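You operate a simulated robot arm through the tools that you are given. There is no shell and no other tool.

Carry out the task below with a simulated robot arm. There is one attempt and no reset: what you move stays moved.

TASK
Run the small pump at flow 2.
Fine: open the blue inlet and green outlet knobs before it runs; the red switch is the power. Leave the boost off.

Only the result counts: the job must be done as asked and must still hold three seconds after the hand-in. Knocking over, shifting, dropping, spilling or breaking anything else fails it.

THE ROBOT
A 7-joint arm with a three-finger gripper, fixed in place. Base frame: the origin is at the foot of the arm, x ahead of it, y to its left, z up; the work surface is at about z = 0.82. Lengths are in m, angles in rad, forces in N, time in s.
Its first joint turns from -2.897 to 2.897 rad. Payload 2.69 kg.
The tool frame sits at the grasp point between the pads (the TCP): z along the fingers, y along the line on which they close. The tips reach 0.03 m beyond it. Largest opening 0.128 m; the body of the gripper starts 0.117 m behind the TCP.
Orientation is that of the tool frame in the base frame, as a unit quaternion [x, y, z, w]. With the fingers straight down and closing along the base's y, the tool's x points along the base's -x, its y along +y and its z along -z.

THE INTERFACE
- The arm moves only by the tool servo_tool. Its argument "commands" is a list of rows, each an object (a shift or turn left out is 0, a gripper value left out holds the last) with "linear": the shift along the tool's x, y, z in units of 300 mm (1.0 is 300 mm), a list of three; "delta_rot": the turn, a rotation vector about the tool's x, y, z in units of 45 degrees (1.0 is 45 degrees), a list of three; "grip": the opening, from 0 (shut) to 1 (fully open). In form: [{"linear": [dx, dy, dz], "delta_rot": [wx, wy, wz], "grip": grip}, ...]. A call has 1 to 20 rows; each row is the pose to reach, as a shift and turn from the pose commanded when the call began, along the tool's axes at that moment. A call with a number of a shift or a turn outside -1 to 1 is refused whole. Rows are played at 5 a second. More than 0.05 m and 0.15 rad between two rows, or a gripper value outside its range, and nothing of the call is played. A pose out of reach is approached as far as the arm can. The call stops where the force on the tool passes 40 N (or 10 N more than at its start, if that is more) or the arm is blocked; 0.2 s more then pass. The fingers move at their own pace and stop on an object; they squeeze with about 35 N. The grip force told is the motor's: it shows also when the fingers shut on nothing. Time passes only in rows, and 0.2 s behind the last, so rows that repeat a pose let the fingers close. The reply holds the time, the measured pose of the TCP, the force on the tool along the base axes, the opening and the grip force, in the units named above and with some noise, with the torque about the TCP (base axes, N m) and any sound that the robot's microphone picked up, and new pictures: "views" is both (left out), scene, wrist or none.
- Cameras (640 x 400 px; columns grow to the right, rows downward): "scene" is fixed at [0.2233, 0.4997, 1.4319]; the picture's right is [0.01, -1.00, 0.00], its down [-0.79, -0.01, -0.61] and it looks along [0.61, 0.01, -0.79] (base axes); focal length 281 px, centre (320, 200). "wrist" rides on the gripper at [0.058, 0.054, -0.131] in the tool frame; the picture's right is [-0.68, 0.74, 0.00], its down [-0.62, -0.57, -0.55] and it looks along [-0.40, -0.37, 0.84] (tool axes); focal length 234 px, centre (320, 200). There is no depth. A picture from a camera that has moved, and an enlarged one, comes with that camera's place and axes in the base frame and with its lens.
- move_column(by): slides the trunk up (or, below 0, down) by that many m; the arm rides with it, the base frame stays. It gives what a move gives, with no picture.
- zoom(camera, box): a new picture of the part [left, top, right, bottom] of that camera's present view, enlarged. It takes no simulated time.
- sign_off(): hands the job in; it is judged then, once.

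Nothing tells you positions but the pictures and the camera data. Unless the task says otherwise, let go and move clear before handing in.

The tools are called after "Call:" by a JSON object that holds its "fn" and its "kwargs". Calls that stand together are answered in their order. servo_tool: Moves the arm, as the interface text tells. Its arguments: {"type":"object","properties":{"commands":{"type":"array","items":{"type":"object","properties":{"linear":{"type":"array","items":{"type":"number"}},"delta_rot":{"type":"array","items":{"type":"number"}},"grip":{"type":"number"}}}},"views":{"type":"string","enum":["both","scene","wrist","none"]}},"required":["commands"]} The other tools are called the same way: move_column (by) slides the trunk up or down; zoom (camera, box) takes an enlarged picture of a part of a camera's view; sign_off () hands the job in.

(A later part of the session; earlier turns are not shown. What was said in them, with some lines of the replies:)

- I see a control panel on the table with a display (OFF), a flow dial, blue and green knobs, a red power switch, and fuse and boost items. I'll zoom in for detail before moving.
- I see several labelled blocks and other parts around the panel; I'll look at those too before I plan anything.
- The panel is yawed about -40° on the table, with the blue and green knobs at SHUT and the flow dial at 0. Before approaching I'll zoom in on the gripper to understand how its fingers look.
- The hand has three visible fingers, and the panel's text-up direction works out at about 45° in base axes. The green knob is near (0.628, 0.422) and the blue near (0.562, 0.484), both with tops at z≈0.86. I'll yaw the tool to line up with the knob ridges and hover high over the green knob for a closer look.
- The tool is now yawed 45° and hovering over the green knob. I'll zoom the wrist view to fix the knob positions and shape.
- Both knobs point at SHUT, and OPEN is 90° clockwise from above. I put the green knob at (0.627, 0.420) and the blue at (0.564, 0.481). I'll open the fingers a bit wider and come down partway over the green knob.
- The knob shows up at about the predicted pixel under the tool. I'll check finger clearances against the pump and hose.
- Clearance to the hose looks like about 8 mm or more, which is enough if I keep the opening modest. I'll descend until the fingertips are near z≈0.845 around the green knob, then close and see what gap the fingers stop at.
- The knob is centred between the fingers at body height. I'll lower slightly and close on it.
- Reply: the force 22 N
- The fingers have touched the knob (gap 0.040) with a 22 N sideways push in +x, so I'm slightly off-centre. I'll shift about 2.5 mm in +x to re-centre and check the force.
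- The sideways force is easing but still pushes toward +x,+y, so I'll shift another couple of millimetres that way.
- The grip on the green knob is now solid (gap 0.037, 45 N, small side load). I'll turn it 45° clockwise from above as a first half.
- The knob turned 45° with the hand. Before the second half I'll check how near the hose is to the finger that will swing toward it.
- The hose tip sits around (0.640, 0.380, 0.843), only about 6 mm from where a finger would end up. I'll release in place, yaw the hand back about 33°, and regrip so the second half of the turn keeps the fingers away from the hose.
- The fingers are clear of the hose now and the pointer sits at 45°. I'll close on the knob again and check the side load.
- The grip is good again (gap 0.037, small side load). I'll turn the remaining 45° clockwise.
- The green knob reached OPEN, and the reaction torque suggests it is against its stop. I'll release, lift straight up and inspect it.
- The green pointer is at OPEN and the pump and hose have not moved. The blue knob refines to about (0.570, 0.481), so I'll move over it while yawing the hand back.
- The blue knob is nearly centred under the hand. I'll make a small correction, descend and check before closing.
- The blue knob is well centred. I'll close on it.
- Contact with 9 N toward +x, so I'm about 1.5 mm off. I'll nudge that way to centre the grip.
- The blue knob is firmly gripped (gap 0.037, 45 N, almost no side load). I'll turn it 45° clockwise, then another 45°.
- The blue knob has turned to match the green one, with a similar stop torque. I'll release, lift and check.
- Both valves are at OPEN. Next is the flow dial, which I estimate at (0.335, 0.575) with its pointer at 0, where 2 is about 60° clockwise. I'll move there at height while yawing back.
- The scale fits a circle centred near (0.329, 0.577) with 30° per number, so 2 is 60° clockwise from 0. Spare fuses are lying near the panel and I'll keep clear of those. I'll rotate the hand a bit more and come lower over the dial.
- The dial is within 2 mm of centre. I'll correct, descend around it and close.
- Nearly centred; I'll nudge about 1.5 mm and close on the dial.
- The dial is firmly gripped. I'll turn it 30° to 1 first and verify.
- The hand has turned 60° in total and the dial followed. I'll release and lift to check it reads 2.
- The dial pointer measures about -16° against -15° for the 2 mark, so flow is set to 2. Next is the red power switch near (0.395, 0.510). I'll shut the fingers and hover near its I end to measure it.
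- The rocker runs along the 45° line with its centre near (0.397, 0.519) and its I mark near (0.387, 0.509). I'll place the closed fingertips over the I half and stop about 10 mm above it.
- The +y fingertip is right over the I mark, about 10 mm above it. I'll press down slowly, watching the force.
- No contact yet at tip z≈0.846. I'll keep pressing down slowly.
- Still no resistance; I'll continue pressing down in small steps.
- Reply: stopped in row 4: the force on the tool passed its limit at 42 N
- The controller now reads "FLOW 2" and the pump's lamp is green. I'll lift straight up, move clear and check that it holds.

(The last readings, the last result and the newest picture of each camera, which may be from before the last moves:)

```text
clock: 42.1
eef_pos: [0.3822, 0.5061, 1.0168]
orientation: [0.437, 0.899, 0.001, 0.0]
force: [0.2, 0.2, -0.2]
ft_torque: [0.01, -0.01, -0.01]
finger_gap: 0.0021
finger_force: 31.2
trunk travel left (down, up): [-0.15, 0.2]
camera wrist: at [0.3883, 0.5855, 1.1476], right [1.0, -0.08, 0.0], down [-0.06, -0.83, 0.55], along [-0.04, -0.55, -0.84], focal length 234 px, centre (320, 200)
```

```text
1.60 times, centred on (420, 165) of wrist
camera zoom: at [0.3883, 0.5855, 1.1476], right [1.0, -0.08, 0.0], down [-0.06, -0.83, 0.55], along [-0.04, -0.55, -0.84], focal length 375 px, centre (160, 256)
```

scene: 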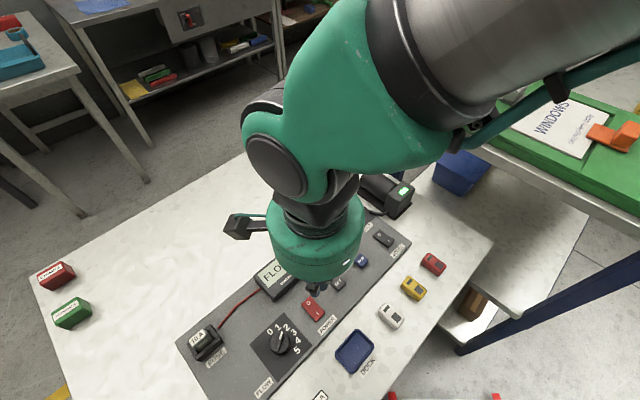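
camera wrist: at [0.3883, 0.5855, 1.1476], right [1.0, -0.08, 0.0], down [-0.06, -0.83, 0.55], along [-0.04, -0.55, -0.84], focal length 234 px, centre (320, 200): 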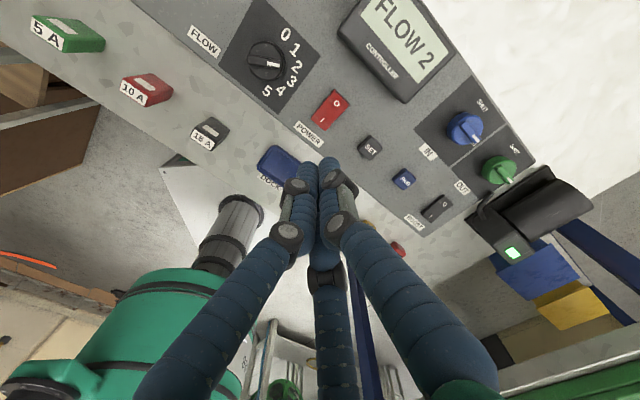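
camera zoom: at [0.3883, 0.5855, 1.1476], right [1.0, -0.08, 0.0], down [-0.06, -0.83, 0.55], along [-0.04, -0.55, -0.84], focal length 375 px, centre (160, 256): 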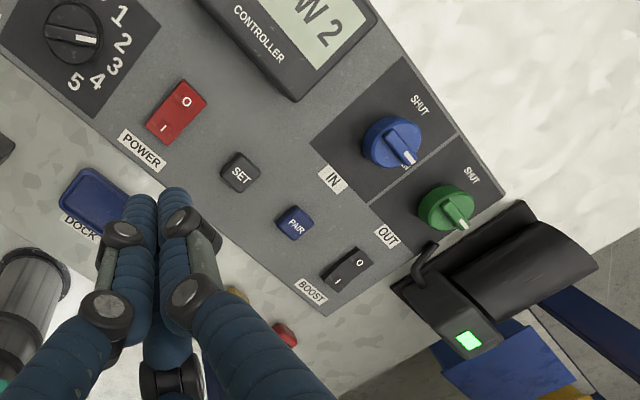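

Everything reads right: FLOW 2, pump lamp green, boost still at O. I'll back off a bit higher and wait a few seconds to make sure the state persists before handing in.

Call:
{"fn": "servo_tool", "kwargs": {"commands": [{"linear": [0, 0, -0.1], "grip": 0.2}, {"linear": [0, 0, -0.2]}, {"linear": [0, 0, -0.3]}, {"linear": [0, 0, -0.3]}, {"linear": [0, 0, -0.3]}, {"linear": [0, 0, -0.3]}, {"linear": [0, 0, -0.3]}, {"linear": [0, 0, -0.3]}, {"linear": [0, 0, -0.3]}, {"linear": [0, 0, -0.3]}, {"linear": [0, 0, -0.3]}, {"linear": [0, 0, -0.3]}, {"linear": [0, 0, -0.3]}, {"linear": [0, 0, -0.3]}, {"linear": [0, 0, -0.3]}, {"linear": [0, 0, -0.3]}, {"linear": [0, 0, -0.3]}, {"linear": [0, 0, -0.3]}, {"linear": [0, 0, -0.3]}, {"linear": [0, 0, -0.3]}]}}

Call:
{"fn": "zoom", "kwargs": {"camera": "scene", "box": [170, 160, 490, 400]}}

Call:
{"fn": "zoom", "kwargs": {"camera": "wrist", "box": [200, 0, 600, 250]}}

```text
clock: 46.3
eef_pos: [0.383, 0.5078, 1.109]
orientation: [0.437, 0.899, 0.001, 0.001]
force: [0.0, 0.0, 0.1]
ft_torque: [0.04, -0.01, -0.01]
finger_gap: 0.0256
finger_force: 0.0
trunk travel left (down, up): [-0.15, 0.2]
camera wrist: at [0.3888, 0.5862, 1.2387], right [1.0, -0.08, 0.0], down [-0.06, -0.83, 0.55], along [-0.04, -0.55, -0.84], focal length 234 px, centre (320, 200)
```

scene: 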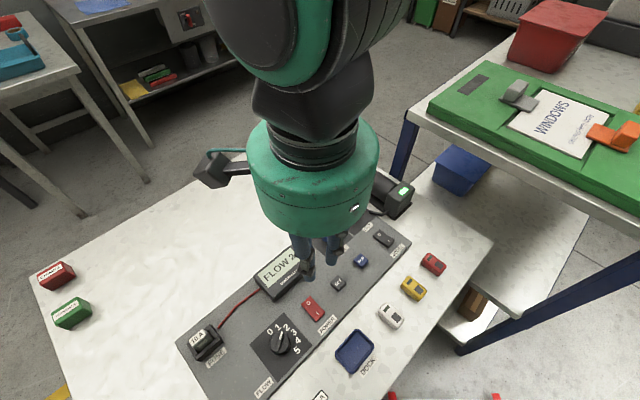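
wrist: 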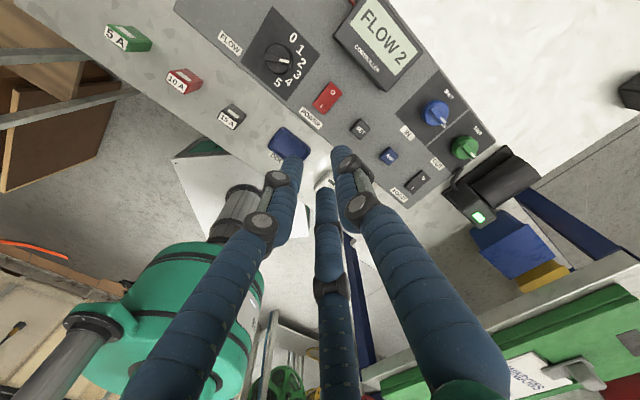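

```text
1.67 times, centred on (330, 280) of scene
camera zoom: at [0.2233, 0.4997, 1.4319], right [0.01, -1.0, 0.0], down [-0.79, -0.01, -0.61], along [0.61, 0.01, -0.79], focal length 469 px, centre (303, 67)
```

zoom: 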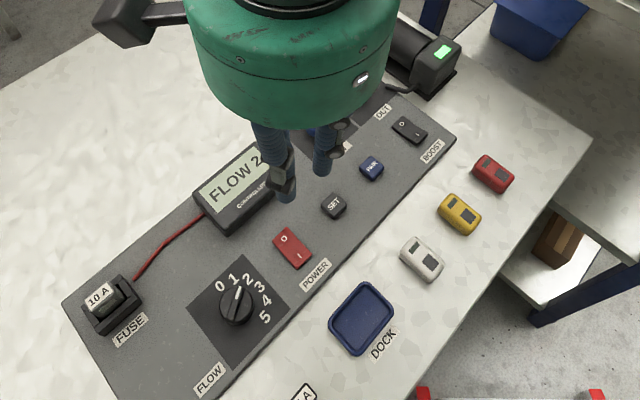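

```text
1.60 times, centred on (400, 125) of wrist
camera zoom: at [0.3888, 0.5862, 1.2387], right [1.0, -0.08, 0.0], down [-0.06, -0.83, 0.55], along [-0.04, -0.55, -0.84], focal length 375 px, centre (192, 320)
```

zoom: 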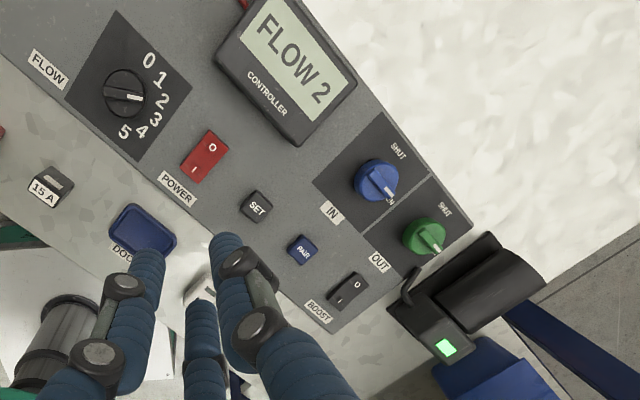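

After four more seconds the controller still reads "FLOW 2" and the pump lamp is still green. Both valves are at OPEN, boost is off and nothing else has moved. The arm is clear, so I'm handing in.

Call:
{"fn": "sign_off", "kwargs": {}}

```text
The job is handed in.
```

The small pump is running at flow 2: the controller reads "FLOW 2" and the pump's lamp is green. It held that for more than four seconds before I handed in.

- **Valves:** I opened the green outlet and blue inlet knobs first, and both point at OPEN.
- **Flow dial:** I turned it from 0 to 2 before switching on.
- **Power:** I pressed the I side of the red switch. That press briefly reached 42 N, just over the arm's 40 N stop, so the arm halted itself. The switch had already come on.
- **Boost:** It is still off; I never touched it.

I let go of everything and raised the arm well clear. In the last pictures the rest of the table looked undisturbed.
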